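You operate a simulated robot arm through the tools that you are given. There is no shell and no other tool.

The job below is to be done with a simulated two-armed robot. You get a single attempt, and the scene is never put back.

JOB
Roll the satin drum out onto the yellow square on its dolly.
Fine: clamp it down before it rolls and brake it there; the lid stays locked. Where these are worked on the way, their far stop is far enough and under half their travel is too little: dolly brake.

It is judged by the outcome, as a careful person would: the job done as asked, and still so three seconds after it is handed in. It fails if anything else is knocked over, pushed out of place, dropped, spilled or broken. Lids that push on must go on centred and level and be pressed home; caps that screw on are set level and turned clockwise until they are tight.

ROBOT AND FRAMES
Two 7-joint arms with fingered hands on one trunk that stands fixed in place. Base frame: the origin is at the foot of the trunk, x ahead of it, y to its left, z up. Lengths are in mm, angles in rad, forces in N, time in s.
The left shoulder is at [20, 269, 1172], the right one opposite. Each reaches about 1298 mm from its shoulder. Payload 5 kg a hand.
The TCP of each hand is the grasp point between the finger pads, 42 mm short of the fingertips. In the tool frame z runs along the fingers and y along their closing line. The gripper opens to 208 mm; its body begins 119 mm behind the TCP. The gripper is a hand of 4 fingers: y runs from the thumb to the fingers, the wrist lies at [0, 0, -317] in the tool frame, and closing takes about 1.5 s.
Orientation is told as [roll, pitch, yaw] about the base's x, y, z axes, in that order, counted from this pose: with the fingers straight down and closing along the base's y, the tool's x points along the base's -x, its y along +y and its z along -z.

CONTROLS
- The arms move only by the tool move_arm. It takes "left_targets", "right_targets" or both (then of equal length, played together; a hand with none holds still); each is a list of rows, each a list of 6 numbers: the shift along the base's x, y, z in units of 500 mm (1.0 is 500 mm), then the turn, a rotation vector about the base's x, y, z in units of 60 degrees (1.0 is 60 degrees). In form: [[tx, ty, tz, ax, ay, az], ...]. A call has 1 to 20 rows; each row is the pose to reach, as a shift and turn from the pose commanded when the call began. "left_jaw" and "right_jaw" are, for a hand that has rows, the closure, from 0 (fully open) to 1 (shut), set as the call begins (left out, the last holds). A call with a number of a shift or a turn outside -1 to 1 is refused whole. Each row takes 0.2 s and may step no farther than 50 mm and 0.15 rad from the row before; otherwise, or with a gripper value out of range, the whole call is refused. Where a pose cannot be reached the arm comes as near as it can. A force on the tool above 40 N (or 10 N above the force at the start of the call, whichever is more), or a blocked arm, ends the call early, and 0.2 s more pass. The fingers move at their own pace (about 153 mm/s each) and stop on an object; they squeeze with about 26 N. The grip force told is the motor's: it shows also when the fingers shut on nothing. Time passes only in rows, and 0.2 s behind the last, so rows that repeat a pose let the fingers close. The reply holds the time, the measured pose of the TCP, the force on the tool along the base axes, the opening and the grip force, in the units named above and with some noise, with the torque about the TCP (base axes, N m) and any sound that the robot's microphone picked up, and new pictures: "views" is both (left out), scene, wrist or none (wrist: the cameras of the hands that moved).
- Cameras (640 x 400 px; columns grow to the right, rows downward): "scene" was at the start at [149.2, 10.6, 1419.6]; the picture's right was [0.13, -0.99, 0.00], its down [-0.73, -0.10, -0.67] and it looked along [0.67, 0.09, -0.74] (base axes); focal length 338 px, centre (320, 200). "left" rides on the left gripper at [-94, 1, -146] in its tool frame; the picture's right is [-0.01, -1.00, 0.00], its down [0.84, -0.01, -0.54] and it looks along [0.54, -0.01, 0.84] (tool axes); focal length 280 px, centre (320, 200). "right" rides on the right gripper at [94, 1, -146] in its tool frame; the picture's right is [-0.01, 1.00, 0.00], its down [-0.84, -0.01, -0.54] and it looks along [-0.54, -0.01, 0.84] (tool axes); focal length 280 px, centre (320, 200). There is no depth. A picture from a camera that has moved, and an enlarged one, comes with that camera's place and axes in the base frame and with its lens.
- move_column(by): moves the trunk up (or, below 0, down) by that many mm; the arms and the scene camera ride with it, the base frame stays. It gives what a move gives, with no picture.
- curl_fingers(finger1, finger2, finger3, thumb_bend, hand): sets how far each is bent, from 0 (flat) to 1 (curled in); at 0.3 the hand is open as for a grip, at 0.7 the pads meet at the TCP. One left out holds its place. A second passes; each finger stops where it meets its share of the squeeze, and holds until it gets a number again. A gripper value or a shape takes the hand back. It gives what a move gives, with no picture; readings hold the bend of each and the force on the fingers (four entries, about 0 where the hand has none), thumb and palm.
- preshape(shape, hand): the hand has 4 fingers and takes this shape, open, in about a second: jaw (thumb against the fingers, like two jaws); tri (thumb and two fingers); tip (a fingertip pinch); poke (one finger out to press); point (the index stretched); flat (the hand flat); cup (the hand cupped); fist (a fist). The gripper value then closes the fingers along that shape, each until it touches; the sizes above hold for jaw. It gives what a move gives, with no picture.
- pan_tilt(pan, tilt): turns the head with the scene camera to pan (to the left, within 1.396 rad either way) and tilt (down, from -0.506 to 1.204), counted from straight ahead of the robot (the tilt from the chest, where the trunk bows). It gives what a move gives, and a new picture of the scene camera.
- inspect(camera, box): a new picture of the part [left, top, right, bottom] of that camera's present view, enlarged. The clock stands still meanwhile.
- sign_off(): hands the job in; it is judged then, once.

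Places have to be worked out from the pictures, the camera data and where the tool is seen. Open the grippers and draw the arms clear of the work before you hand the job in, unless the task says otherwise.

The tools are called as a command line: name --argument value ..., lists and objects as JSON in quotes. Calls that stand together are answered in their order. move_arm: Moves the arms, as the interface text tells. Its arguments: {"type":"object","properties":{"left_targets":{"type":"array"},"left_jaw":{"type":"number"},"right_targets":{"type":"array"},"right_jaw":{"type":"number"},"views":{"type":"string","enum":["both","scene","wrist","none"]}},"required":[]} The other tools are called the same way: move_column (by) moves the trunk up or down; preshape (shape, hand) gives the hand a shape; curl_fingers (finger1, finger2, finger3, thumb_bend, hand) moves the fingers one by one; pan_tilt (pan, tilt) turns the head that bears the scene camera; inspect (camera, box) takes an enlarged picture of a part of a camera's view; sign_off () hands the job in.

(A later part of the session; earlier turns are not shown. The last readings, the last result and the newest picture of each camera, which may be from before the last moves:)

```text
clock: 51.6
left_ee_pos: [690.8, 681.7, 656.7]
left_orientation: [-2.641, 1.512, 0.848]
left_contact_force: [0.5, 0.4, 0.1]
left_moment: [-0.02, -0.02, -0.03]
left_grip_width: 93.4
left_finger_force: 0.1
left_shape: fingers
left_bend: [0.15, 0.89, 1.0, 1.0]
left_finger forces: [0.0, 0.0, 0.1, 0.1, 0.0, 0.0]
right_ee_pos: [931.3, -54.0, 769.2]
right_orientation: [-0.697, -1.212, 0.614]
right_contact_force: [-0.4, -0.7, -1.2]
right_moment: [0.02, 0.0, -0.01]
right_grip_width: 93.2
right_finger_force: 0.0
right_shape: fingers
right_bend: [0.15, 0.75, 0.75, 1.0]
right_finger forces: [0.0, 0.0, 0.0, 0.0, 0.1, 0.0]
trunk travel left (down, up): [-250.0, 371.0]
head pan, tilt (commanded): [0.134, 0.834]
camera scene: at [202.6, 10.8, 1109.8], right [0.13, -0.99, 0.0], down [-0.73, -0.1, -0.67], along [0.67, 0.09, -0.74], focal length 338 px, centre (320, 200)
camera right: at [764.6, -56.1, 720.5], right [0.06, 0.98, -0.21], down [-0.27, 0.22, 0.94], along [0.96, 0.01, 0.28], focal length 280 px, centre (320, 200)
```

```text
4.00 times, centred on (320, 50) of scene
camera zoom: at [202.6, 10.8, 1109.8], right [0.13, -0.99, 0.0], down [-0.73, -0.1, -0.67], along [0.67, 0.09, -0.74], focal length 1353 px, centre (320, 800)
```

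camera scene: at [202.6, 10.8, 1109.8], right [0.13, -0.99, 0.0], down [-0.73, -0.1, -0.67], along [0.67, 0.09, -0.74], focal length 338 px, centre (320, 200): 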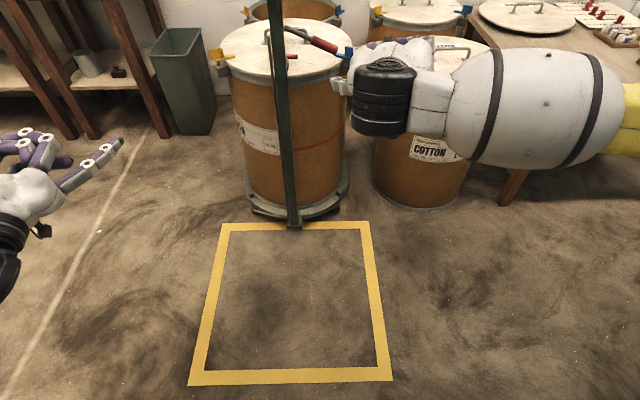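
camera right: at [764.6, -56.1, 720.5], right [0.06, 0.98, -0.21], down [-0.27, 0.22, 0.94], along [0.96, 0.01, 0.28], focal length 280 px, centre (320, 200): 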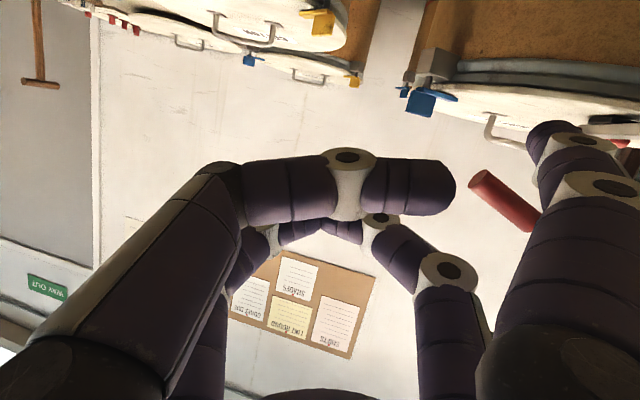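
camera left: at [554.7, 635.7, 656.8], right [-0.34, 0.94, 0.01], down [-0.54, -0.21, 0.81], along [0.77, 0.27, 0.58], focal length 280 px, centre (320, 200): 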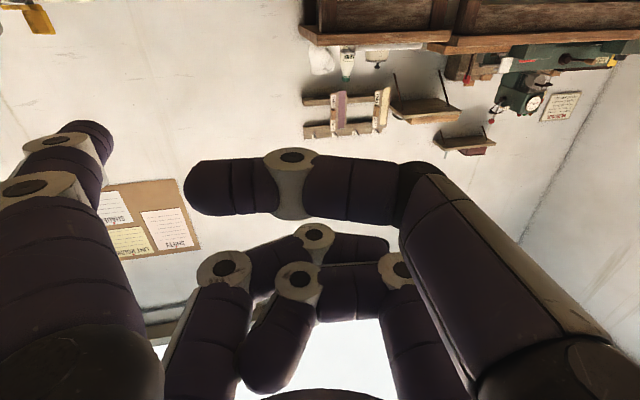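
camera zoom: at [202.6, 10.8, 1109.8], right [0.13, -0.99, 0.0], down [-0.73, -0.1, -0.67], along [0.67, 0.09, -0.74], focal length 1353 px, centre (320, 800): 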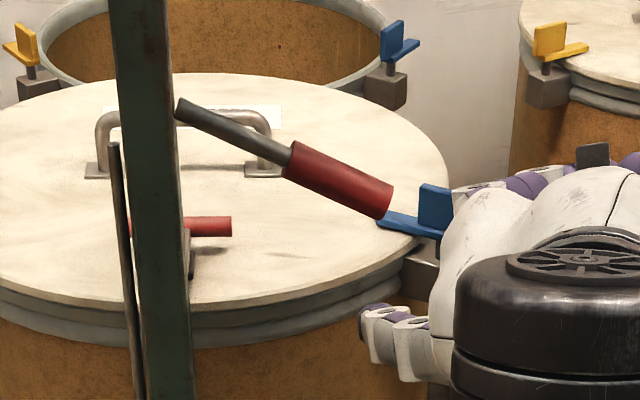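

The tip is at about (959, 80, 701). I continue forward until it is under the outer part of the red grip.

move_arm --right_targets '[[0.07, 0.02, 0, 0, 0, 0], [0.142, 0.044, 0, 0, 0, 0], [0.142, 0.044, 0, 0, 0, 0]]' --views "wrist"

inspect --camera "scene" --box '[240, 0, 400, 100]'

inspect --camera "right" --box '[440, 60, 640, 260]'

```text
clock: 52.4
left_ee_pos: [691.7, 682.4, 656.5]
left_orientation: [-2.642, 1.512, 0.847]
left_contact_force: [0.2, 0.1, -0.5]
left_moment: [0.0, -0.03, -0.04]
left_grip_width: 93.4
left_finger_force: 0.1
left_shape: fingers
left_bend: [0.15, 0.89, 1.0, 1.0]
left_finger forces: [0.0, 0.0, 0.1, 0.1, 0.0, 0.0]
right_ee_pos: [1001.7, -32.2, 769.4]
right_orientation: [-0.699, -1.209, 0.614]
right_contact_force: [-0.4, 0.6, -0.3]
right_moment: [-0.02, -0.01, -0.07]
right_grip_width: 93.6
right_finger_force: 0.1
right_shape: fingers
right_bend: [0.15, 0.75, 0.75, 1.0]
right_finger forces: [0.0, 0.0, 0.0, 0.0, 0.0, 0.1]
trunk travel left (down, up): [-250.0, 371.0]
head pan, tilt (commanded): [0.134, 0.834]
camera right: at [834.5, -34.8, 720.5], right [0.05, 0.98, -0.21], down [-0.27, 0.22, 0.94], along [0.96, 0.01, 0.28], focal length 280 px, centre (320, 200)
```

right: 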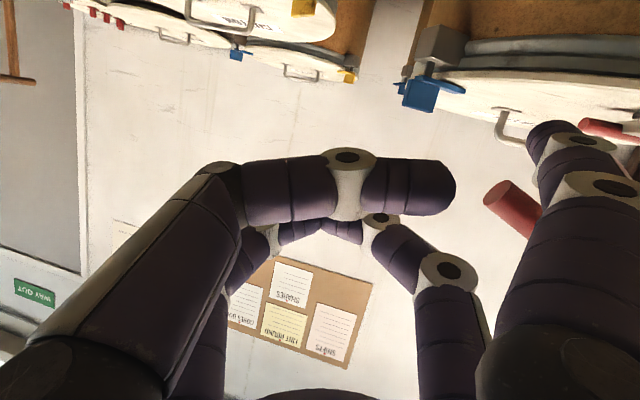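

```text
4.00 times, centred on (320, 50) of scene
camera zoom: at [202.6, 10.8, 1109.7], right [0.13, -0.99, 0.0], down [-0.73, -0.1, -0.67], along [0.67, 0.09, -0.74], focal length 1353 px, centre (320, 800)
```

zoom: 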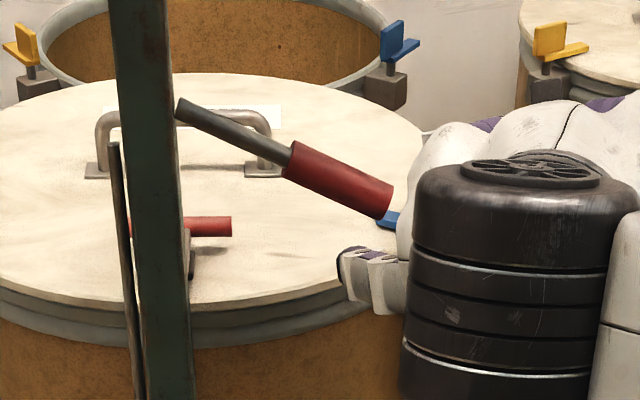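

```text
2.00 times, centred on (540, 160) of right
camera zoom: at [834.5, -34.8, 720.5], right [0.05, 0.98, -0.21], down [-0.27, 0.22, 0.94], along [0.96, 0.01, 0.28], focal length 561 px, centre (-120, 280)
```

zoom: 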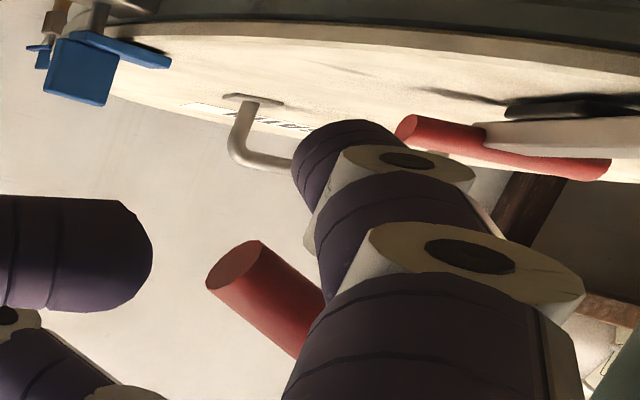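

The clamp pad rests on the lid in this view. The pointer is below the grip but still about 15 mm short of its axis, so I advance 22 mm and then raise gently.

move_arm --right_targets '[[0.022, 0.0, 0, 0, 0, 0], [0.044, 0.0, 0.0, 0, 0, 0], [0.044, 0.0, 0.016, 0, 0, 0], [0.044, 0.0, 0.032, 0, 0, 0], [0.044, 0, 0.044, 0, 0, 0], [0.044, 0, 0.056, 0, 0, 0], [0.044, 0, 0.068, 0, 0, 0]]' --views "none"

inspect --camera "scene" --box '[240, 0, 400, 100]'

inspect --camera "right" --box '[440, 60, 640, 260]'

```text
clock: 54.0
left_ee_pos: [690.3, 682.5, 657.6]
left_orientation: [-2.641, 1.511, 0.85]
left_contact_force: [0.5, -0.7, -0.2]
left_moment: [-0.01, 0.0, 0.02]
left_grip_width: 93.5
left_finger_force: 0.0
left_shape: fingers
left_bend: [0.15, 0.89, 1.0, 1.0]
left_finger forces: [0.1, 0.0, 0.0, 0.0, 0.0, 0.0]
right_ee_pos: [1024.5, -33.0, 803.7]
right_orientation: [-0.7, -1.21, 0.615]
right_contact_force: [0.2, -0.9, -1.6]
right_moment: [-0.19, 0.03, 0.09]
right_grip_width: 93.4
right_finger_force: 1.2
right_shape: fingers
right_bend: [0.15, 0.75, 0.75, 1.0]
right_finger forces: [1.3, 0.0, 0.0, 0.0, 0.0, 0.0]
trunk travel left (down, up): [-250.0, 371.0]
head pan, tilt (commanded): [0.134, 0.834]
```

```text
4.00 times, centred on (320, 50) of scene
camera zoom: at [202.6, 10.6, 1109.8], right [0.13, -0.99, 0.0], down [-0.73, -0.1, -0.67], along [0.67, 0.09, -0.74], focal length 1353 px, centre (320, 800)
```

zoom: 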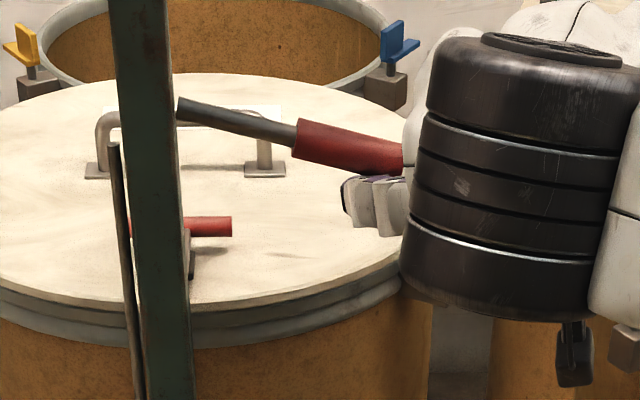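

```text
2.00 times, centred on (540, 160) of right
camera zoom: at [857.0, -34.0, 755.1], right [0.05, 0.98, -0.21], down [-0.27, 0.22, 0.94], along [0.96, 0.01, 0.28], focal length 561 px, centre (-120, 280)
```

zoom: 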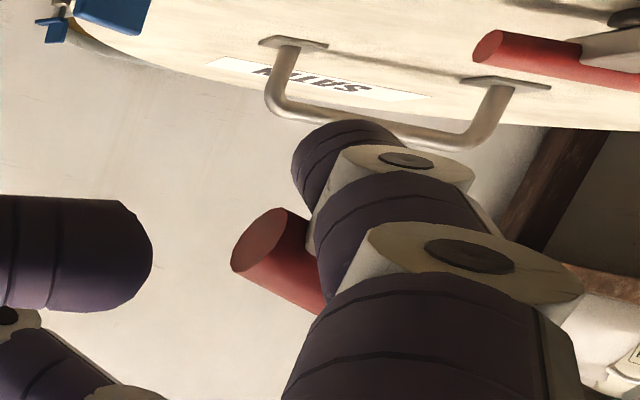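

The lever swings up easily (about 1.5 N), so up is its direction of travel. I keep raising it toward its far stop.

move_arm --right_targets '[[0, 0, 0.02, 0, 0, 0], [0, 0, 0.04, 0, 0, 0], [0, 0, 0.06, 0, 0, 0], [0, 0.002, 0.08, 0, 0, 0], [0, 0.004, 0.1, 0, 0, 0]]' --views "wrist"

inspect --camera "scene" --box '[240, 0, 400, 100]'

inspect --camera "right" --box '[440, 60, 640, 260]'

```text
clock: 55.2
left_ee_pos: [689.9, 683.3, 657.1]
left_orientation: [-2.64, 1.511, 0.848]
left_contact_force: [0.8, -0.2, 0.5]
left_moment: [0.02, 0.0, 0.05]
left_grip_width: 93.5
left_finger_force: 0.0
left_shape: fingers
left_bend: [0.15, 0.89, 1.0, 1.0]
left_finger forces: [0.0, 0.0, 0.0, 0.0, 0.0, 0.0]
right_ee_pos: [1024.7, -30.5, 854.4]
right_orientation: [-0.698, -1.213, 0.612]
right_contact_force: [-1.3, -1.9, -0.5]
right_moment: [-0.13, 0.05, 0.18]
right_grip_width: 93.3
right_finger_force: 0.6
right_shape: fingers
right_bend: [0.15, 0.75, 0.75, 1.0]
right_finger forces: [1.5, 0.0, 0.1, 0.0, 0.1, 0.0]
trunk travel left (down, up): [-250.0, 371.0]
head pan, tilt (commanded): [0.134, 0.834]
camera right: at [857.9, -32.0, 805.3], right [0.06, 0.98, -0.21], down [-0.27, 0.22, 0.94], along [0.96, 0.01, 0.28], focal length 280 px, centre (320, 200)
```

right: 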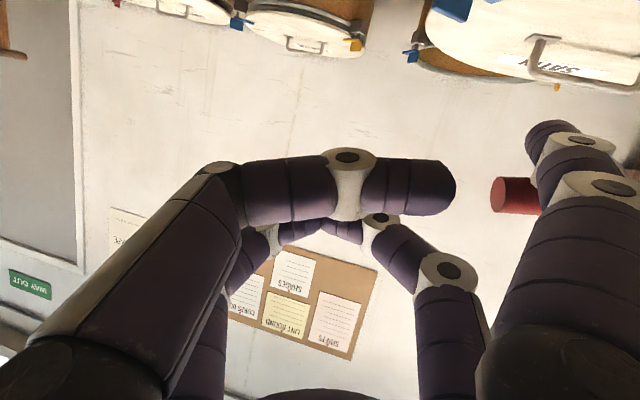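

```text
4.00 times, centred on (320, 50) of scene
camera zoom: at [202.5, 10.5, 1109.8], right [0.13, -0.99, 0.0], down [-0.73, -0.1, -0.67], along [0.67, 0.09, -0.74], focal length 1353 px, centre (320, 800)
```

zoom: 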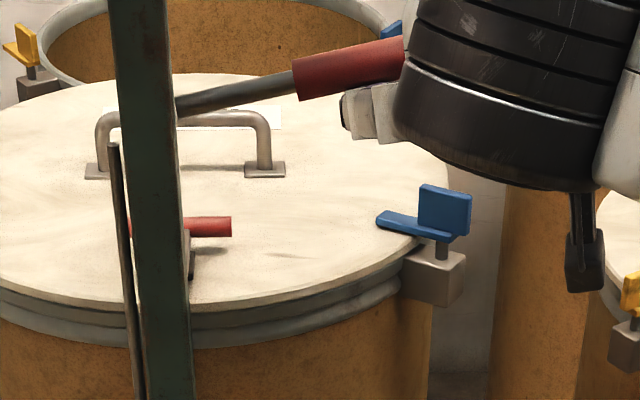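

```text
2.00 times, centred on (540, 160) of right
camera zoom: at [857.9, -32.0, 805.3], right [0.06, 0.98, -0.21], down [-0.27, 0.22, 0.94], along [0.96, 0.01, 0.28], focal length 561 px, centre (-120, 280)
```

zoom: 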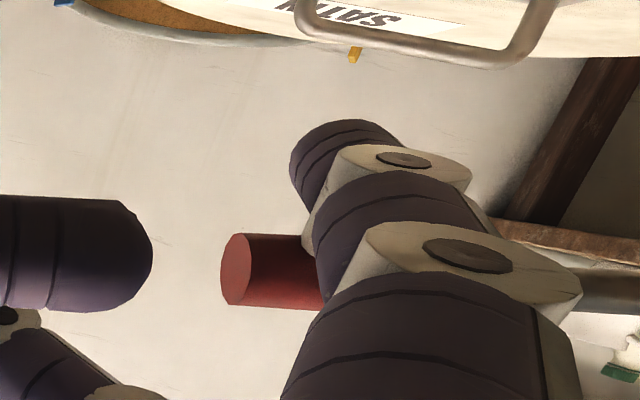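

The lever is now just above horizontal and still moving freely. I tilt the head up to watch the clearance between the hand and the handle while I go on.

pan_tilt --pan 0.1 --tilt 0.6

inspect --camera "scene" --box '[200, 30, 440, 180]'

```text
clock: 56.0
left_ee_pos: [690.4, 682.8, 655.9]
left_orientation: [-2.642, 1.513, 0.848]
left_contact_force: [-0.2, 0.7, -0.4]
left_moment: [-0.03, 0.01, 0.01]
left_grip_width: 93.5
left_finger_force: 0.1
left_shape: fingers
left_bend: [0.15, 0.89, 1.0, 1.0]
left_finger forces: [0.0, 0.0, 0.0, 0.0, 0.1, 0.1]
right_ee_pos: [1025.9, -30.8, 853.4]
right_orientation: [-0.699, -1.211, 0.614]
right_contact_force: [-0.3, -0.5, -0.7]
right_moment: [-0.08, -0.01, 0.04]
right_grip_width: 93.0
right_finger_force: 1.3
right_shape: fingers
right_bend: [0.15, 0.75, 0.75, 1.0]
right_finger forces: [0.8, 0.0, 0.0, 0.0, 0.0, 0.0]
trunk travel left (down, up): [-250.0, 371.0]
head pan, tilt (commanded): [0.099, 0.6]
camera scene: at [212.1, 8.9, 1129.3], right [0.1, -0.99, 0.0], down [-0.56, -0.06, -0.82], along [0.82, 0.08, -0.57], focal length 338 px, centre (320, 200)
```

scene: 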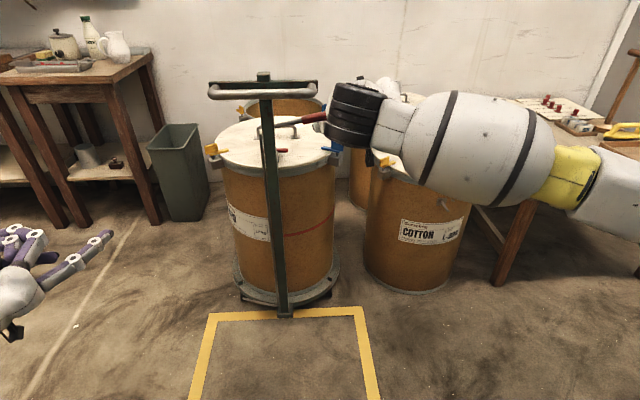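

```text
2.67 times, centred on (320, 105) of scene
camera zoom: at [212.1, 8.9, 1129.3], right [0.1, -0.99, 0.0], down [-0.56, -0.06, -0.82], along [0.82, 0.08, -0.57], focal length 902 px, centre (320, 453)
```

zoom: 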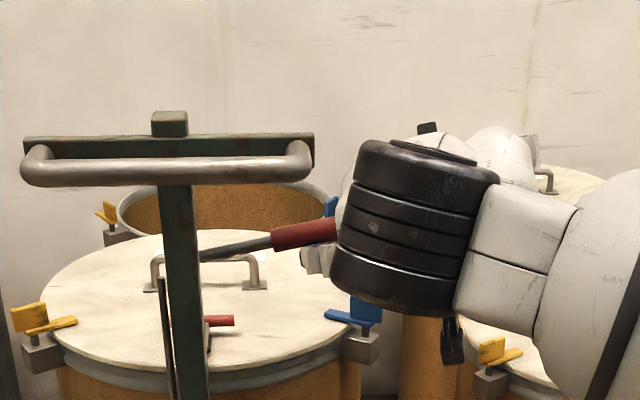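

There is good clearance to the handle. I continue raising the lever.

move_arm --right_targets '[[0, 0.002, 0.016, 0, 0, 0], [0, 0.004, 0.032, 0, 0, 0], [0, 0.006, 0.048, 0, 0, 0], [0, 0.009, 0.064, 0, 0, 0], [0, 0.012, 0.08, 0, 0, 0]]' --views "none"

inspect --camera "scene" --box '[200, 30, 440, 180]'

inspect --camera "right" --box '[440, 60, 640, 260]'

```text
clock: 57.1
left_ee_pos: [691.6, 680.9, 652.7]
left_orientation: [-2.606, 1.512, 0.884]
left_contact_force: [-0.2, 0.4, -0.3]
left_moment: [-0.01, 0.0, 0.01]
left_grip_width: 93.6
left_finger_force: 0.0
left_shape: fingers
left_bend: [0.15, 0.89, 1.0, 1.0]
left_finger forces: [0.0, 0.0, 0.0, 0.0, 0.0, 0.0]
right_ee_pos: [1026.0, -25.4, 882.3]
right_orientation: [-0.692, -1.197, 0.607]
right_contact_force: [-3.3, -3.5, -37.7]
right_moment: [-5.05, -0.18, 0.42]
right_grip_width: 93.3
right_finger_force: 17.8
right_shape: fingers
right_bend: [0.15, 0.75, 0.75, 1.0]
right_finger forces: [35.2, 0.0, 0.0, 0.0, 0.1, 0.1]
trunk travel left (down, up): [-250.0, 371.0]
head pan, tilt (commanded): [0.099, 0.6]
```

```text
2.67 times, centred on (320, 105) of scene
camera zoom: at [214.5, 8.9, 1128.0], right [0.1, -1.0, 0.0], down [-0.56, -0.06, -0.82], along [0.82, 0.08, -0.57], focal length 902 px, centre (320, 453)
```

zoom: 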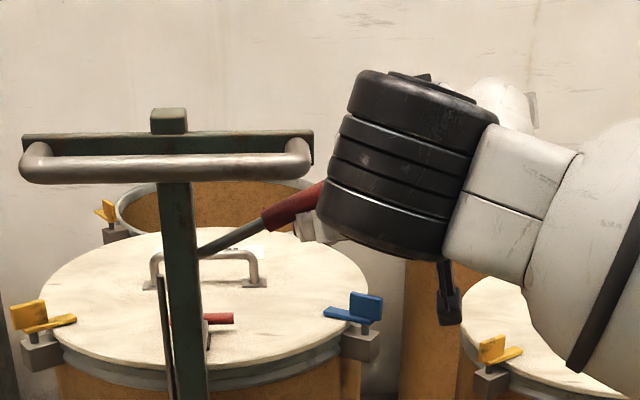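

```text
2.00 times, centred on (540, 160) of right
camera zoom: at [858.6, -26.5, 836.4], right [0.05, 0.97, -0.22], down [-0.26, 0.23, 0.94], along [0.96, 0.01, 0.27], focal length 561 px, centre (-120, 280)
```

zoom: 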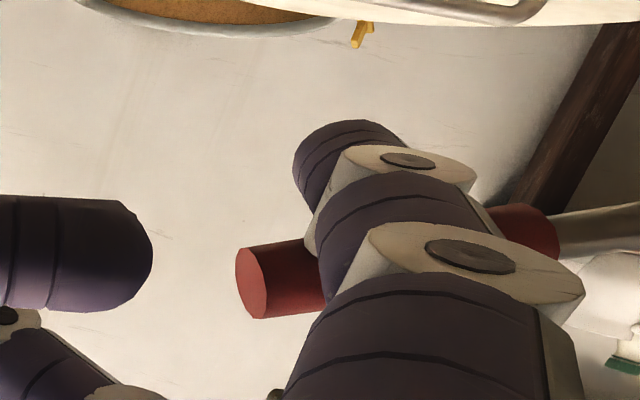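

The lever has hit its upper stop (38 N, no more movement). I lower the finger about 25 mm and check whether the lever stays up by itself.

move_arm --right_targets '[[0, 0, -0.02, 0, 0, 0], [0, 0, -0.04, 0, 0, 0], [0, 0, -0.07, 0, 0, 0], [0, 0, -0.07, 0, 0, 0], [0, 0, -0.07, 0, 0, 0]]' --views "none"

inspect --camera "scene" --box '[200, 30, 440, 180]'

inspect --camera "right" --box '[440, 60, 640, 260]'

```text
clock: 58.4
left_ee_pos: [690.3, 681.4, 657.0]
left_orientation: [-2.642, 1.513, 0.847]
left_contact_force: [0.6, -0.5, 0.5]
left_moment: [-0.01, 0.01, 0.0]
left_grip_width: 93.3
left_finger_force: 0.0
left_shape: fingers
left_bend: [0.15, 0.89, 1.0, 1.0]
left_finger forces: [0.0, 0.1, 0.0, 0.0, 0.0, 0.0]
right_ee_pos: [1024.3, -22.8, 860.8]
right_orientation: [-0.701, -1.212, 0.614]
right_contact_force: [-0.5, -0.1, -0.8]
right_moment: [0.0, 0.01, -0.01]
right_grip_width: 93.5
right_finger_force: 0.0
right_shape: fingers
right_bend: [0.15, 0.75, 0.75, 1.0]
right_finger forces: [0.0, 0.0, 0.1, 0.0, 0.1, 0.0]
trunk travel left (down, up): [-250.0, 371.0]
head pan, tilt (commanded): [0.099, 0.6]
```

```text
2.67 times, centred on (320, 105) of scene
camera zoom: at [212.1, 8.9, 1129.5], right [0.1, -1.0, 0.0], down [-0.56, -0.06, -0.83], along [0.82, 0.08, -0.56], focal length 902 px, centre (320, 453)
```

zoom: 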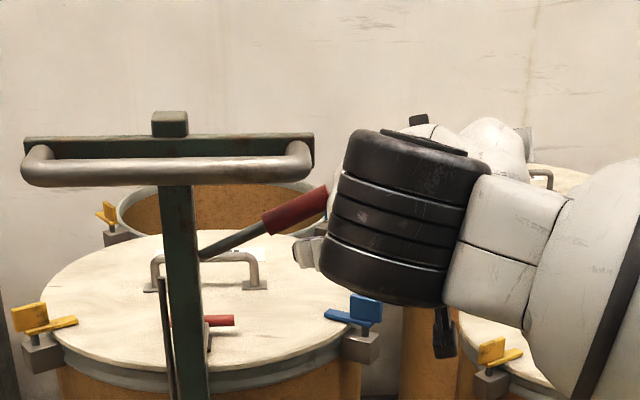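

```text
2.00 times, centred on (540, 160) of right
camera zoom: at [857.6, -25.5, 811.0], right [0.06, 0.98, -0.21], down [-0.27, 0.22, 0.94], along [0.96, 0.01, 0.28], focal length 561 px, centre (-120, 280)
```

zoom: 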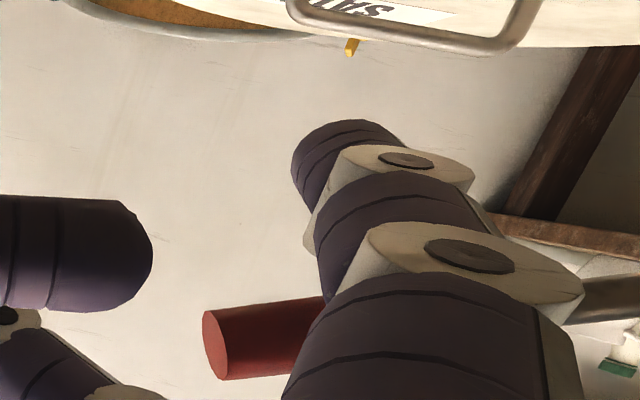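

The lever stays up by itself, so the brake should be off. I withdraw the right hand: first down a little, then straight back, then out to the right of the dolly's path.

move_arm --right_targets '[[0, 0, -0.06, 0, 0, 0], [0, -0.01, -0.12, 0, 0, 0], [-0.08, -0.03, -0.13, 0, 0, 0], [-0.16, -0.07, -0.13, 0, 0, 0], [-0.24, -0.11, -0.13, 0, 0, 0], [-0.32, -0.15, -0.13, 0, 0, 0], [-0.4, -0.19, -0.12, 0, 0, 0], [-0.48, -0.23, -0.1, 0, 0, 0], [-0.56, -0.27, -0.08, 0, 0, 0], [-0.64, -0.31, -0.06, 0, 0, 0]]' --views "both"

```text
clock: 60.5
left_ee_pos: [690.5, 682.7, 655.8]
left_orientation: [-2.641, 1.51, 0.848]
left_contact_force: [-0.2, 0.6, -0.8]
left_moment: [0.03, -0.08, -0.02]
left_grip_width: 93.5
left_finger_force: 0.1
left_shape: fingers
left_bend: [0.15, 0.89, 1.0, 1.0]
left_finger forces: [0.0, 0.1, 0.1, 0.1, 0.0, 0.0]
right_ee_pos: [704.2, -180.2, 825.9]
right_orientation: [-0.699, -1.212, 0.613]
right_contact_force: [0.3, 1.2, -0.1]
right_moment: [0.0, -0.02, -0.08]
right_grip_width: 93.2
right_finger_force: 0.0
right_shape: fingers
right_bend: [0.15, 0.75, 0.75, 1.0]
right_finger forces: [0.0, 0.0, 0.0, 0.0, 0.1, 0.1]
trunk travel left (down, up): [-250.0, 371.0]
head pan, tilt (commanded): [0.099, 0.6]
camera scene: at [212.6, 9.2, 1129.3], right [0.1, -1.0, 0.0], down [-0.56, -0.06, -0.82], along [0.82, 0.08, -0.57], focal length 338 px, centre (320, 200)
camera right: at [538.3, -181.7, 777.6], right [0.06, 0.98, -0.21], down [-0.27, 0.22, 0.94], along [0.96, 0.01, 0.28], focal length 280 px, centre (320, 200)
```

scene: 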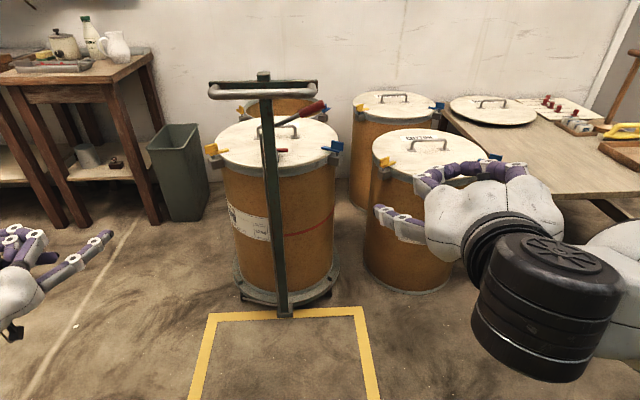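
right: 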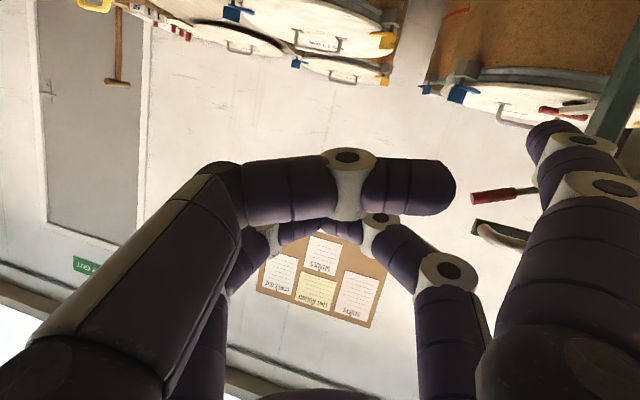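

The lever is still up and nothing else has moved. I raise the trunk by 250 mm, set the left hand back to jaw shape, and start turning it fingers-down so it can hook behind the post top and pull on the centreline.

move_column --by 250

preshape --hand "left" --shape "jaw"

move_arm --left_targets '[[0.02, -0.02, 0.02, -0.0312, 0.117, -0.0147], [0.04, -0.04, 0.04, -0.0624, 0.234, -0.0294], [0.06, -0.06, 0.06, -0.0936, 0.351, -0.0441], [0.08, -0.08, 0.08, -0.1248, 0.468, -0.0588], [0.1, -0.1, 0.1, -0.156, 0.585, -0.0735], [0.1, -0.1, 0.1, -0.156, 0.585, -0.0735]]' --left_jaw 1.0 --views "none"

move_arm --left_targets '[[0.03, -0.02, 0.02, -0.0312, 0.117, -0.0147], [0.06, -0.04, 0.04, -0.0624, 0.234, -0.0294], [0.09, -0.06, 0.06, -0.0936, 0.351, -0.0441], [0.12, -0.08, 0.08, -0.1248, 0.468, -0.0588], [0.15, -0.1, 0.1, -0.156, 0.585, -0.0735], [0.15, -0.1, 0.1, -0.156, 0.585, -0.0735]]' --views "both"

```text
clock: 63.1
left_ee_pos: [690.5, 681.8, 905.9]
left_orientation: [-2.635, 1.51, 0.854]
left_contact_force: [-0.4, -0.7, 0.3]
left_moment: [0.03, 0.02, 0.0]
left_grip_width: 93.4
left_finger_force: 0.0
left_shape: fingers
left_bend: [0.15, 0.89, 1.0, 1.0]
left_finger forces: [0.1, 0.0, 0.0, 0.0, 0.0, 0.0]
right_ee_pos: [704.3, -180.2, 1077.4]
right_orientation: [-0.697, -1.209, 0.614]
right_contact_force: [1.1, 0.9, 0.1]
right_moment: [-0.01, 0.0, -0.03]
right_grip_width: 93.5
right_finger_force: 0.0
right_shape: fingers
right_bend: [0.15, 0.75, 0.75, 1.0]
right_finger forces: [0.0, 0.0, 0.0, 0.0, 0.0, 0.0]
trunk travel left (down, up): [-500.0, 121.0]
head pan, tilt (commanded): [0.099, 0.6]
```

```text
clock: 64.0
left_ee_pos: [690.6, 682.3, 906.8]
left_orientation: [-2.64, 1.511, 0.848]
left_contact_force: [-0.1, -0.3, 0.4]
left_moment: [-0.01, -0.02, -0.02]
left_grip_width: 207.7
left_finger_force: 0.1
left_shape: jaw
left_bend: [0.3, 0.3, 0.3, 0.3]
left_finger forces: [0.0, 0.0, 0.0, 0.1, 0.1, 0.1]
right_ee_pos: [702.6, -181.1, 1078.3]
right_orientation: [-0.698, -1.212, 0.613]
right_contact_force: [0.5, -0.3, 0.9]
right_moment: [0.01, -0.01, 0.0]
right_grip_width: 93.3
right_finger_force: 0.0
right_shape: fingers
right_bend: [0.15, 0.75, 0.75, 1.0]
right_finger forces: [0.0, 0.0, 0.0, 0.1, 0.1, 0.0]
trunk travel left (down, up): [-500.0, 121.0]
head pan, tilt (commanded): [0.099, 0.6]
```

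```text
clock: 65.4
left_ee_pos: [740.4, 630.7, 955.4]
left_orientation: [-0.092, 0.985, -2.977]
left_contact_force: [-0.7, -0.4, -0.2]
left_moment: [0.0, -0.02, -0.05]
left_grip_width: 0.1
left_finger_force: 26.1
left_shape: jaw
left_bend: [0.7, 0.7, 0.7, 0.7]
left_finger forces: [0.0, 0.0, 0.0, 0.0, 0.0, 0.1]
right_ee_pos: [703.4, -179.4, 1077.6]
right_orientation: [-0.698, -1.208, 0.614]
right_contact_force: [0.3, -0.3, 0.4]
right_moment: [0.0, 0.01, -0.09]
right_grip_width: 93.5
right_finger_force: 0.1
right_shape: fingers
right_bend: [0.15, 0.75, 0.75, 1.0]
right_finger forces: [0.0, 0.0, 0.2, 0.0, 0.0, 0.1]
trunk travel left (down, up): [-500.0, 121.0]
head pan, tilt (commanded): [0.099, 0.6]
```

```text
clock: 66.8
left_ee_pos: [814.2, 581.4, 1008.4]
left_orientation: [-0.009, 0.355, -3.0]
left_contact_force: [-0.3, 0.7, -0.4]
left_moment: [-0.04, 0.03, -0.01]
left_grip_width: 0.1
left_finger_force: 26.2
left_shape: jaw
left_bend: [0.7, 0.7, 0.7, 0.7]
left_finger forces: [0.1, 0.1, 0.0, 0.1, 0.0, 0.0]
right_ee_pos: [704.5, -178.6, 1078.4]
right_orientation: [-0.699, -1.209, 0.614]
right_contact_force: [-0.2, 0.2, 0.1]
right_moment: [-0.01, -0.03, -0.05]
right_grip_width: 93.3
right_finger_force: 0.0
right_shape: fingers
right_bend: [0.15, 0.75, 0.75, 1.0]
right_finger forces: [0.0, 0.1, 0.1, 0.0, 0.0, 0.0]
trunk travel left (down, up): [-500.0, 121.0]
head pan, tilt (commanded): [0.099, 0.6]
camera scene: at [160.7, 9.1, 1388.9], right [0.1, -0.99, 0.0], down [-0.56, -0.06, -0.82], along [0.82, 0.08, -0.57], focal length 338 px, centre (320, 200)
camera left: at [677.5, 560.5, 1112.6], right [-0.16, 0.99, 0.0], down [0.6, 0.09, 0.8], along [0.79, 0.13, -0.6], focal length 280 px, centre (320, 200)
```

scene: 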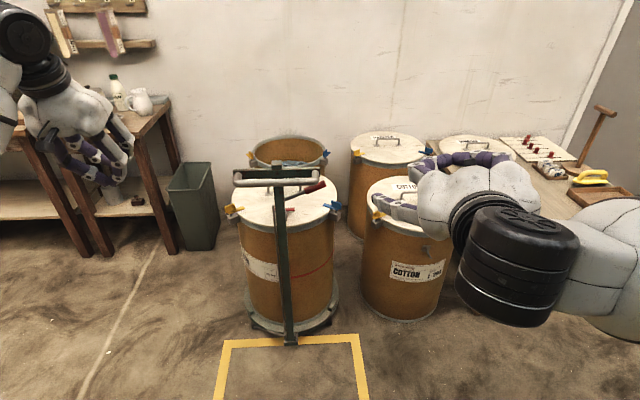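
left: 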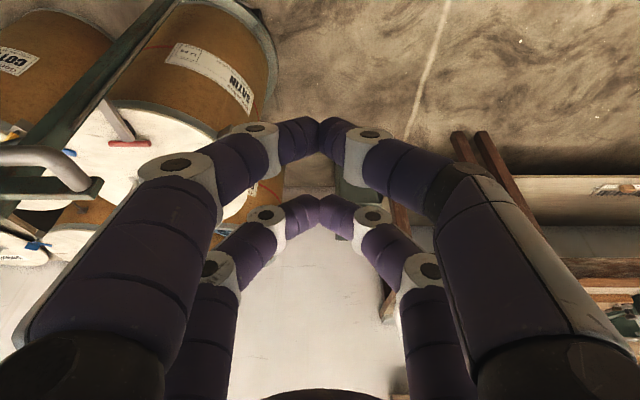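

The left hand points down with the digits closed and gives a good forward-down view. I bring it round the left side to a place behind the crossbar, well above the lid, and then look.

move_arm --left_targets '[[0.07, -0.043, -0.014, 0, 0, 0], [0.14, -0.086, -0.027, 0, 0, 0], [0.21, -0.129, -0.041, 0, 0, 0], [0.28, -0.172, -0.055, 0, 0, 0], [0.351, -0.216, -0.068, 0, 0, 0], [0.421, -0.259, -0.082, 0, 0, 0], [0.492, -0.302, -0.096, 0, 0, 0], [0.503, -0.35, -0.13, 0, 0, 0], [0.503, -0.35, -0.13, 0, 0, 0]]' --views "both"

```text
clock: 68.8
left_ee_pos: [1066.7, 408.5, 943.0]
left_orientation: [-0.008, 0.357, -3.0]
left_contact_force: [0.0, 0.4, 0.8]
left_moment: [0.01, -0.03, -0.02]
left_grip_width: 0.0
left_finger_force: 25.8
left_shape: jaw
left_bend: [0.7, 0.7, 0.7, 0.7]
left_finger forces: [0.0, 0.1, 0.1, 0.0, 0.0, 0.0]
right_ee_pos: [704.7, -179.0, 1078.7]
right_orientation: [-0.698, -1.211, 0.616]
right_contact_force: [-1.1, 0.4, -0.2]
right_moment: [0.03, 0.02, 0.01]
right_grip_width: 93.2
right_finger_force: 0.0
right_shape: fingers
right_bend: [0.15, 0.75, 0.75, 1.0]
right_finger forces: [0.0, 0.0, 0.1, 0.0, 0.0, 0.0]
trunk travel left (down, up): [-500.0, 121.0]
head pan, tilt (commanded): [0.099, 0.6]
camera scene: at [159.9, 8.8, 1389.2], right [0.1, -0.99, 0.0], down [-0.56, -0.06, -0.83], along [0.82, 0.08, -0.56], focal length 338 px, centre (320, 200)
camera left: at [928.7, 386.3, 1047.8], right [-0.16, 0.99, 0.0], down [0.59, 0.09, 0.8], along [0.79, 0.13, -0.6], focal length 280 px, centre (320, 200)
```

scene: 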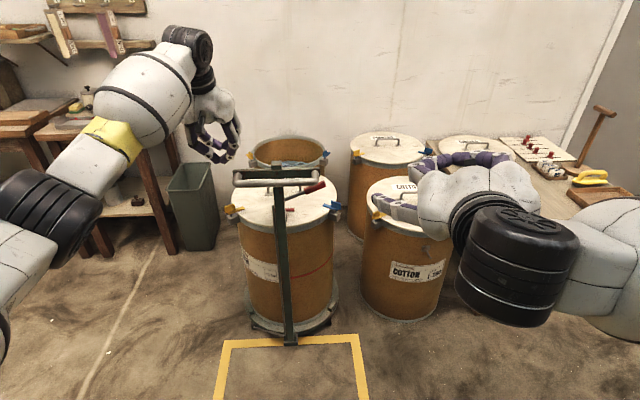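
left: 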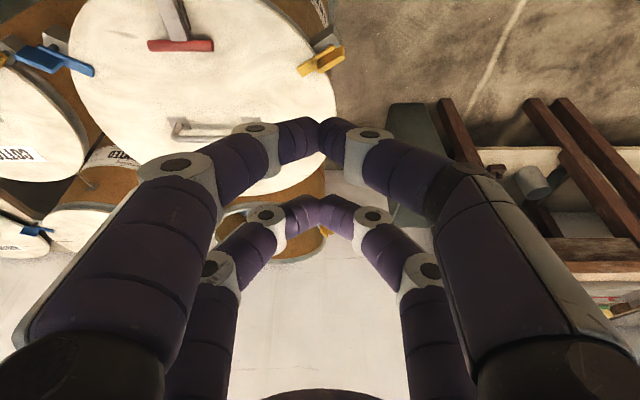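

The hand followed without a limit. I slide it sideways behind the crossbar toward the post centreline.

move_arm --left_targets '[[0.01, -0.07, -0.03, 0, 0, 0], [0.02, -0.14, -0.06, 0, 0, 0], [0.03, -0.21, -0.09, 0, 0, 0], [0.034, -0.25, -0.1, 0, 0, 0], [0.034, -0.25, -0.1, 0, 0, 0]]' --views "both"

inspect --camera "scene" --box '[200, 110, 380, 240]'

```text
clock: 70.0
left_ee_pos: [1084.1, 281.3, 891.3]
left_orientation: [-0.008, 0.355, -3.001]
left_contact_force: [-0.6, 0.3, -0.1]
left_moment: [-0.01, -0.01, 0.0]
left_grip_width: 0.0
left_finger_force: 25.7
left_shape: jaw
left_bend: [0.7, 0.7, 0.7, 0.7]
left_finger forces: [0.1, 0.1, 0.0, 0.1, 0.0, 0.1]
right_ee_pos: [703.5, -180.3, 1077.5]
right_orientation: [-0.697, -1.212, 0.614]
right_contact_force: [-0.6, 0.8, 0.3]
right_moment: [-0.02, 0.01, 0.0]
right_grip_width: 93.2
right_finger_force: 0.1
right_shape: fingers
right_bend: [0.15, 0.75, 0.75, 1.0]
right_finger forces: [0.0, 0.0, 0.0, 0.1, 0.1, 0.0]
trunk travel left (down, up): [-500.0, 121.0]
head pan, tilt (commanded): [0.099, 0.6]
camera scene: at [160.1, 8.9, 1389.0], right [0.1, -0.99, 0.0], down [-0.56, -0.06, -0.83], along [0.82, 0.08, -0.56], focal length 338 px, centre (320, 200)
camera left: at [946.7, 259.7, 996.1], right [-0.16, 0.99, 0.0], down [0.59, 0.09, 0.8], along [0.79, 0.13, -0.6], focal length 280 px, centre (320, 200)
```

scene: 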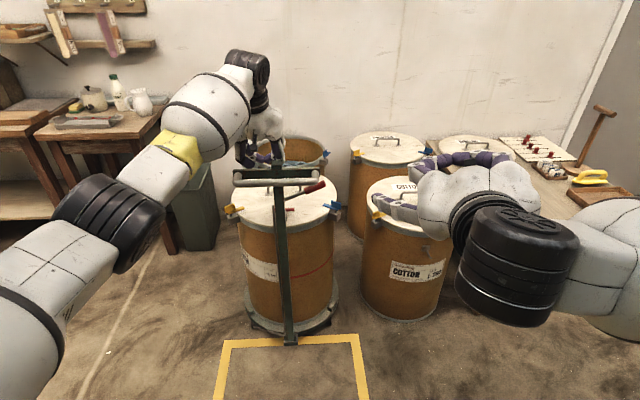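
left: 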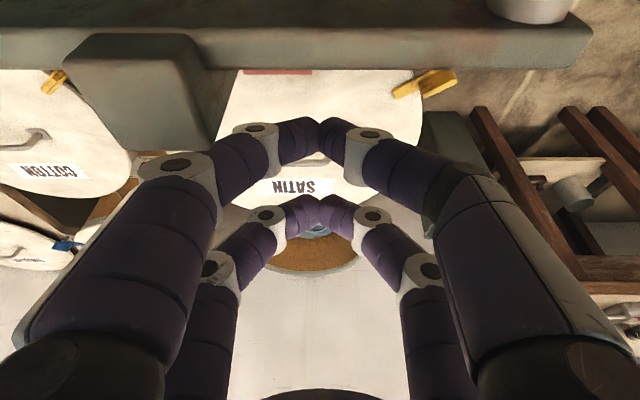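

```text
3.08 times, centred on (290, 175) of scene
camera zoom: at [160.1, 8.9, 1389.0], right [0.1, -0.99, 0.0], down [-0.56, -0.06, -0.83], along [0.82, 0.08, -0.56], focal length 1041 px, centre (412, 277)
```

zoom: 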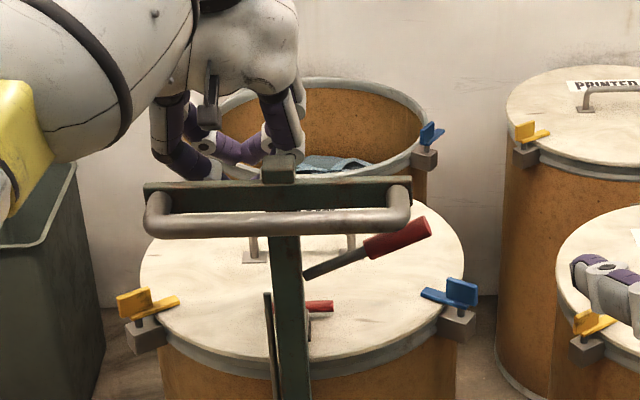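

The hand is behind the crossbar with room to spare. I slide the last 50 mm to the post's centreline, slightly higher to keep the wrist camera clear of the post top.

move_arm --left_targets '[[0, -0.03, 0.014, 0, 0, 0], [0, -0.065, 0.02, 0, 0, 0], [0, -0.1, 0.02, 0, 0, 0], [0, -0.1, 0.02, 0, 0, 0]]' --views "both"

inspect --camera "scene" --box '[200, 110, 380, 240]'

```text
clock: 71.0
left_ee_pos: [1083.6, 233.5, 900.3]
left_orientation: [-0.008, 0.356, -3.0]
left_contact_force: [-0.8, 0.0, 0.5]
left_moment: [-0.03, -0.03, 0.0]
left_grip_width: 0.1
left_finger_force: 25.8
left_shape: jaw
left_bend: [0.7, 0.7, 0.7, 0.7]
left_finger forces: [0.0, 0.0, 0.1, 0.1, 0.0, 0.0]
right_ee_pos: [701.9, -179.4, 1078.9]
right_orientation: [-0.699, -1.21, 0.614]
right_contact_force: [-0.5, 0.7, -0.7]
right_moment: [0.01, 0.02, -0.01]
right_grip_width: 93.3
right_finger_force: 0.0
right_shape: fingers
right_bend: [0.15, 0.75, 0.75, 1.0]
right_finger forces: [0.0, 0.0, 0.0, 0.1, 0.0, 0.0]
trunk travel left (down, up): [-500.0, 121.0]
head pan, tilt (commanded): [0.099, 0.6]
camera scene: at [160.3, 9.0, 1389.0], right [0.1, -0.99, 0.0], down [-0.56, -0.06, -0.82], along [0.82, 0.08, -0.57], focal length 338 px, centre (320, 200)
camera left: at [946.6, 211.2, 1005.8], right [-0.16, 0.99, 0.0], down [0.59, 0.09, 0.8], along [0.79, 0.13, -0.6], focal length 280 px, centre (320, 200)
```

scene: 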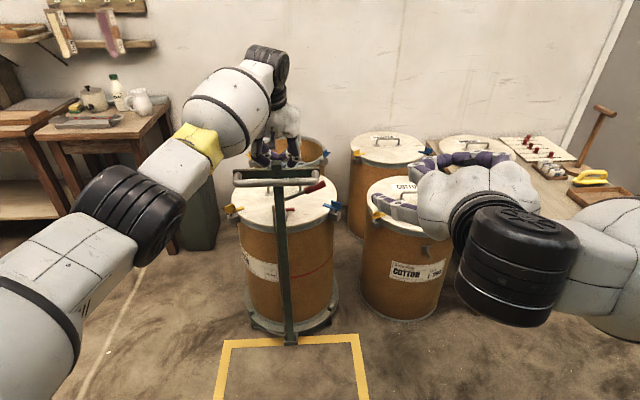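
left: 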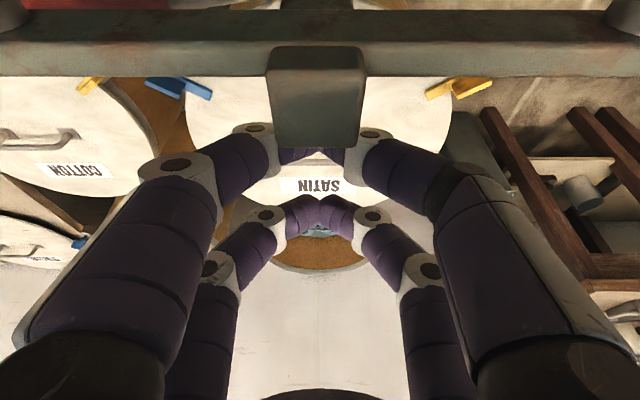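

```text
3.08 times, centred on (290, 175) of scene
camera zoom: at [160.3, 9.0, 1389.0], right [0.1, -0.99, 0.0], down [-0.56, -0.06, -0.82], along [0.82, 0.08, -0.57], focal length 1041 px, centre (412, 277)
```

zoom: 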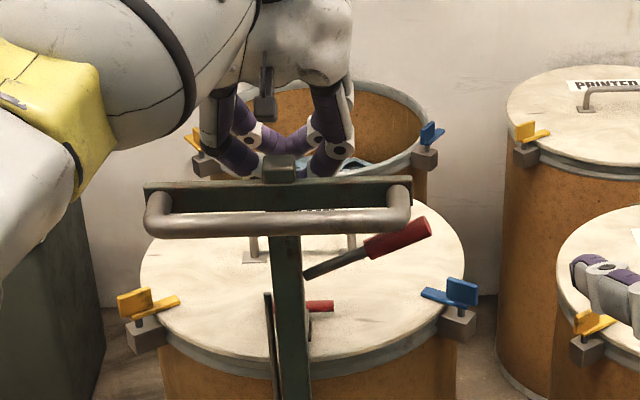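

The post is exactly centred between the digits. I pull back slowly along the dolly axis until the digits bear on the post, then see if it rolls.

move_arm --left_targets '[[-0.016, -0.0025, 0, 0, 0, 0], [-0.032, -0.005, 0, 0, 0, 0], [-0.048, -0.0076, 0, 0, 0, 0], [-0.064, -0.0101, 0, 0, 0, 0], [-0.08, -0.0126, 0, 0, 0, 0]]' --views "wrist"

```text
clock: 72.2
left_ee_pos: [1042.5, 225.2, 902.1]
left_orientation: [-0.008, 0.356, -3.001]
left_contact_force: [-1.2, 0.1, 0.0]
left_moment: [-0.05, -0.03, -0.04]
left_grip_width: 0.0
left_finger_force: 25.9
left_shape: jaw
left_bend: [0.7, 0.7, 0.7, 0.7]
left_finger forces: [0.0, 0.0, 0.1, 0.0, 0.1, 0.0]
right_ee_pos: [702.5, -179.5, 1079.4]
right_orientation: [-0.699, -1.212, 0.614]
right_contact_force: [-0.3, -0.1, 1.3]
right_moment: [-0.02, -0.01, 0.01]
right_grip_width: 93.3
right_finger_force: 0.0
right_shape: fingers
right_bend: [0.15, 0.75, 0.75, 1.0]
right_finger forces: [0.0, 0.1, 0.0, 0.0, 0.0, 0.0]
trunk travel left (down, up): [-500.0, 121.0]
head pan, tilt (commanded): [0.099, 0.6]
camera left: at [904.8, 204.3, 1006.5], right [-0.16, 0.99, 0.0], down [0.59, 0.09, 0.8], along [0.79, 0.13, -0.6], focal length 280 px, centre (320, 200)
```

left: 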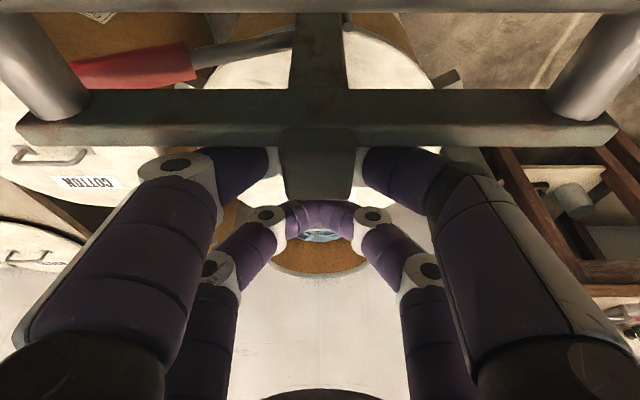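

No contact yet; the digits are just behind the crossbar and post. I keep pulling in small steps.

move_arm --left_targets '[[-0.016, -0.0025, 0, 0, 0, 0], [-0.032, -0.005, 0, 0, 0, 0], [-0.048, -0.0076, 0, 0, 0, 0], [-0.064, -0.0101, 0, 0, 0, 0], [-0.08, -0.0126, 0, 0, 0, 0], [-0.096, -0.0151, 0, 0, 0, 0]]' --views "both"

```text
clock: 73.6
left_ee_pos: [995.1, 218.2, 901.3]
left_orientation: [-0.006, 0.355, -3.0]
left_contact_force: [0.1, 0.8, 0.9]
left_moment: [0.03, 0.0, -0.02]
left_grip_width: 0.2
left_finger_force: 25.9
left_shape: jaw
left_bend: [0.7, 0.7, 0.7, 0.7]
left_finger forces: [0.0, 0.0, 0.0, 0.0, 0.1, 0.1]
right_ee_pos: [703.6, -179.5, 1079.4]
right_orientation: [-0.697, -1.21, 0.615]
right_contact_force: [0.0, 0.4, -0.4]
right_moment: [-0.03, 0.0, 0.01]
right_grip_width: 93.5
right_finger_force: 0.0
right_shape: fingers
right_bend: [0.15, 0.75, 0.75, 1.0]
right_finger forces: [0.0, 0.0, 0.0, 0.0, 0.1, 0.1]
trunk travel left (down, up): [-500.0, 121.0]
head pan, tilt (commanded): [0.099, 0.6]
camera scene: at [160.1, 9.0, 1389.1], right [0.1, -0.99, 0.0], down [-0.56, -0.06, -0.83], along [0.82, 0.08, -0.56], focal length 338 px, centre (320, 200)
camera left: at [857.7, 196.7, 1006.1], right [-0.16, 0.99, 0.0], down [0.6, 0.09, 0.8], along [0.79, 0.13, -0.6], focal length 280 px, centre (320, 200)
```

scene: 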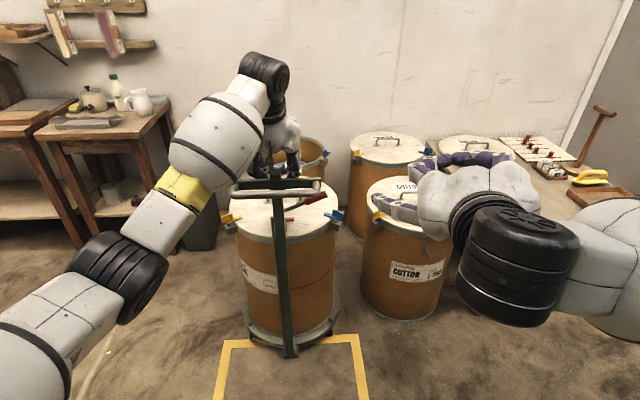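
left: 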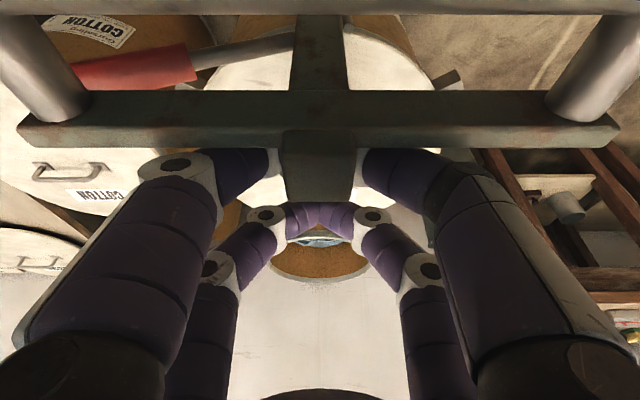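

The dolly is rolling freely with almost no force, so the brake is released. I pull another 200 mm with gentle acceleration and deceleration.

move_arm --left_targets '[[-0.0237, -0.0038, 0, 0, 0, 0], [-0.0593, -0.0094, 0, 0, 0, 0], [-0.0988, -0.0157, 0, 0, 0, 0], [-0.1383, -0.022, 0, 0, 0, 0], [-0.1778, -0.0283, 0, 0, 0, 0], [-0.2174, -0.0345, 0, 0, 0, 0], [-0.2569, -0.0408, 0, 0, 0, 0], [-0.2964, -0.0471, 0, 0, 0, 0], [-0.332, -0.0528, 0, 0, 0, 0], [-0.3596, -0.0571, 0, 0, 0, 0], [-0.3794, -0.0603, 0, 0, 0, 0], [-0.3912, -0.0622, 0, 0, 0, 0], [-0.3952, -0.0628, 0, 0, 0, 0]]' --views "both"

```text
clock: 76.4
left_ee_pos: [798.2, 188.1, 901.7]
left_orientation: [-0.006, 0.356, -3.001]
left_contact_force: [4.0, 3.6, -2.6]
left_moment: [0.05, -0.18, -0.04]
left_grip_width: 0.0
left_finger_force: 26.0
left_shape: jaw
left_bend: [0.7, 0.7, 0.7, 0.7]
left_finger forces: [1.3, 0.0, 0.0, 0.0, 0.0, 0.1]
right_ee_pos: [703.9, -178.8, 1078.5]
right_orientation: [-0.699, -1.21, 0.615]
right_contact_force: [-0.7, -0.4, 0.2]
right_moment: [-0.01, -0.01, -0.02]
right_grip_width: 93.3
right_finger_force: 0.1
right_shape: fingers
right_bend: [0.15, 0.75, 0.75, 1.0]
right_finger forces: [0.0, 0.0, 0.1, 0.0, 0.1, 0.1]
trunk travel left (down, up): [-500.0, 121.0]
head pan, tilt (commanded): [0.099, 0.6]
camera scene: at [160.6, 9.1, 1388.9], right [0.1, -1.0, 0.0], down [-0.56, -0.06, -0.82], along [0.82, 0.08, -0.57], focal length 338 px, centre (320, 200)
camera left: at [661.3, 166.6, 1005.9], right [-0.16, 0.99, 0.0], down [0.59, 0.09, 0.8], along [0.79, 0.13, -0.6], focal length 280 px, centre (320, 200)
```

scene: 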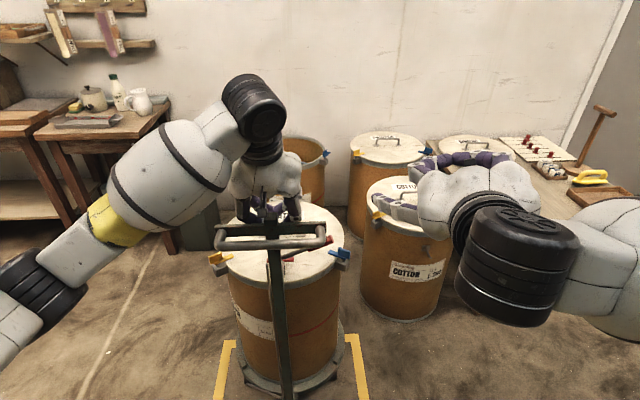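
left: 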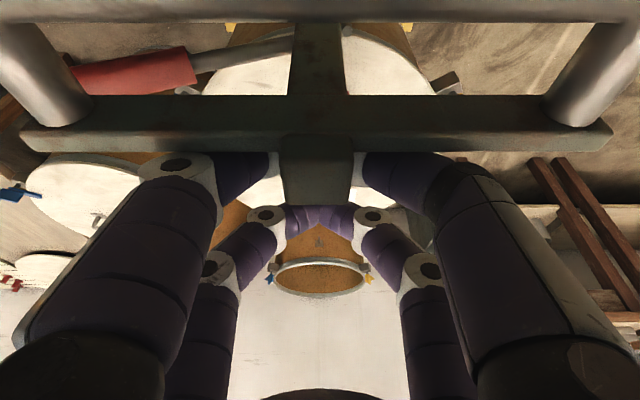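

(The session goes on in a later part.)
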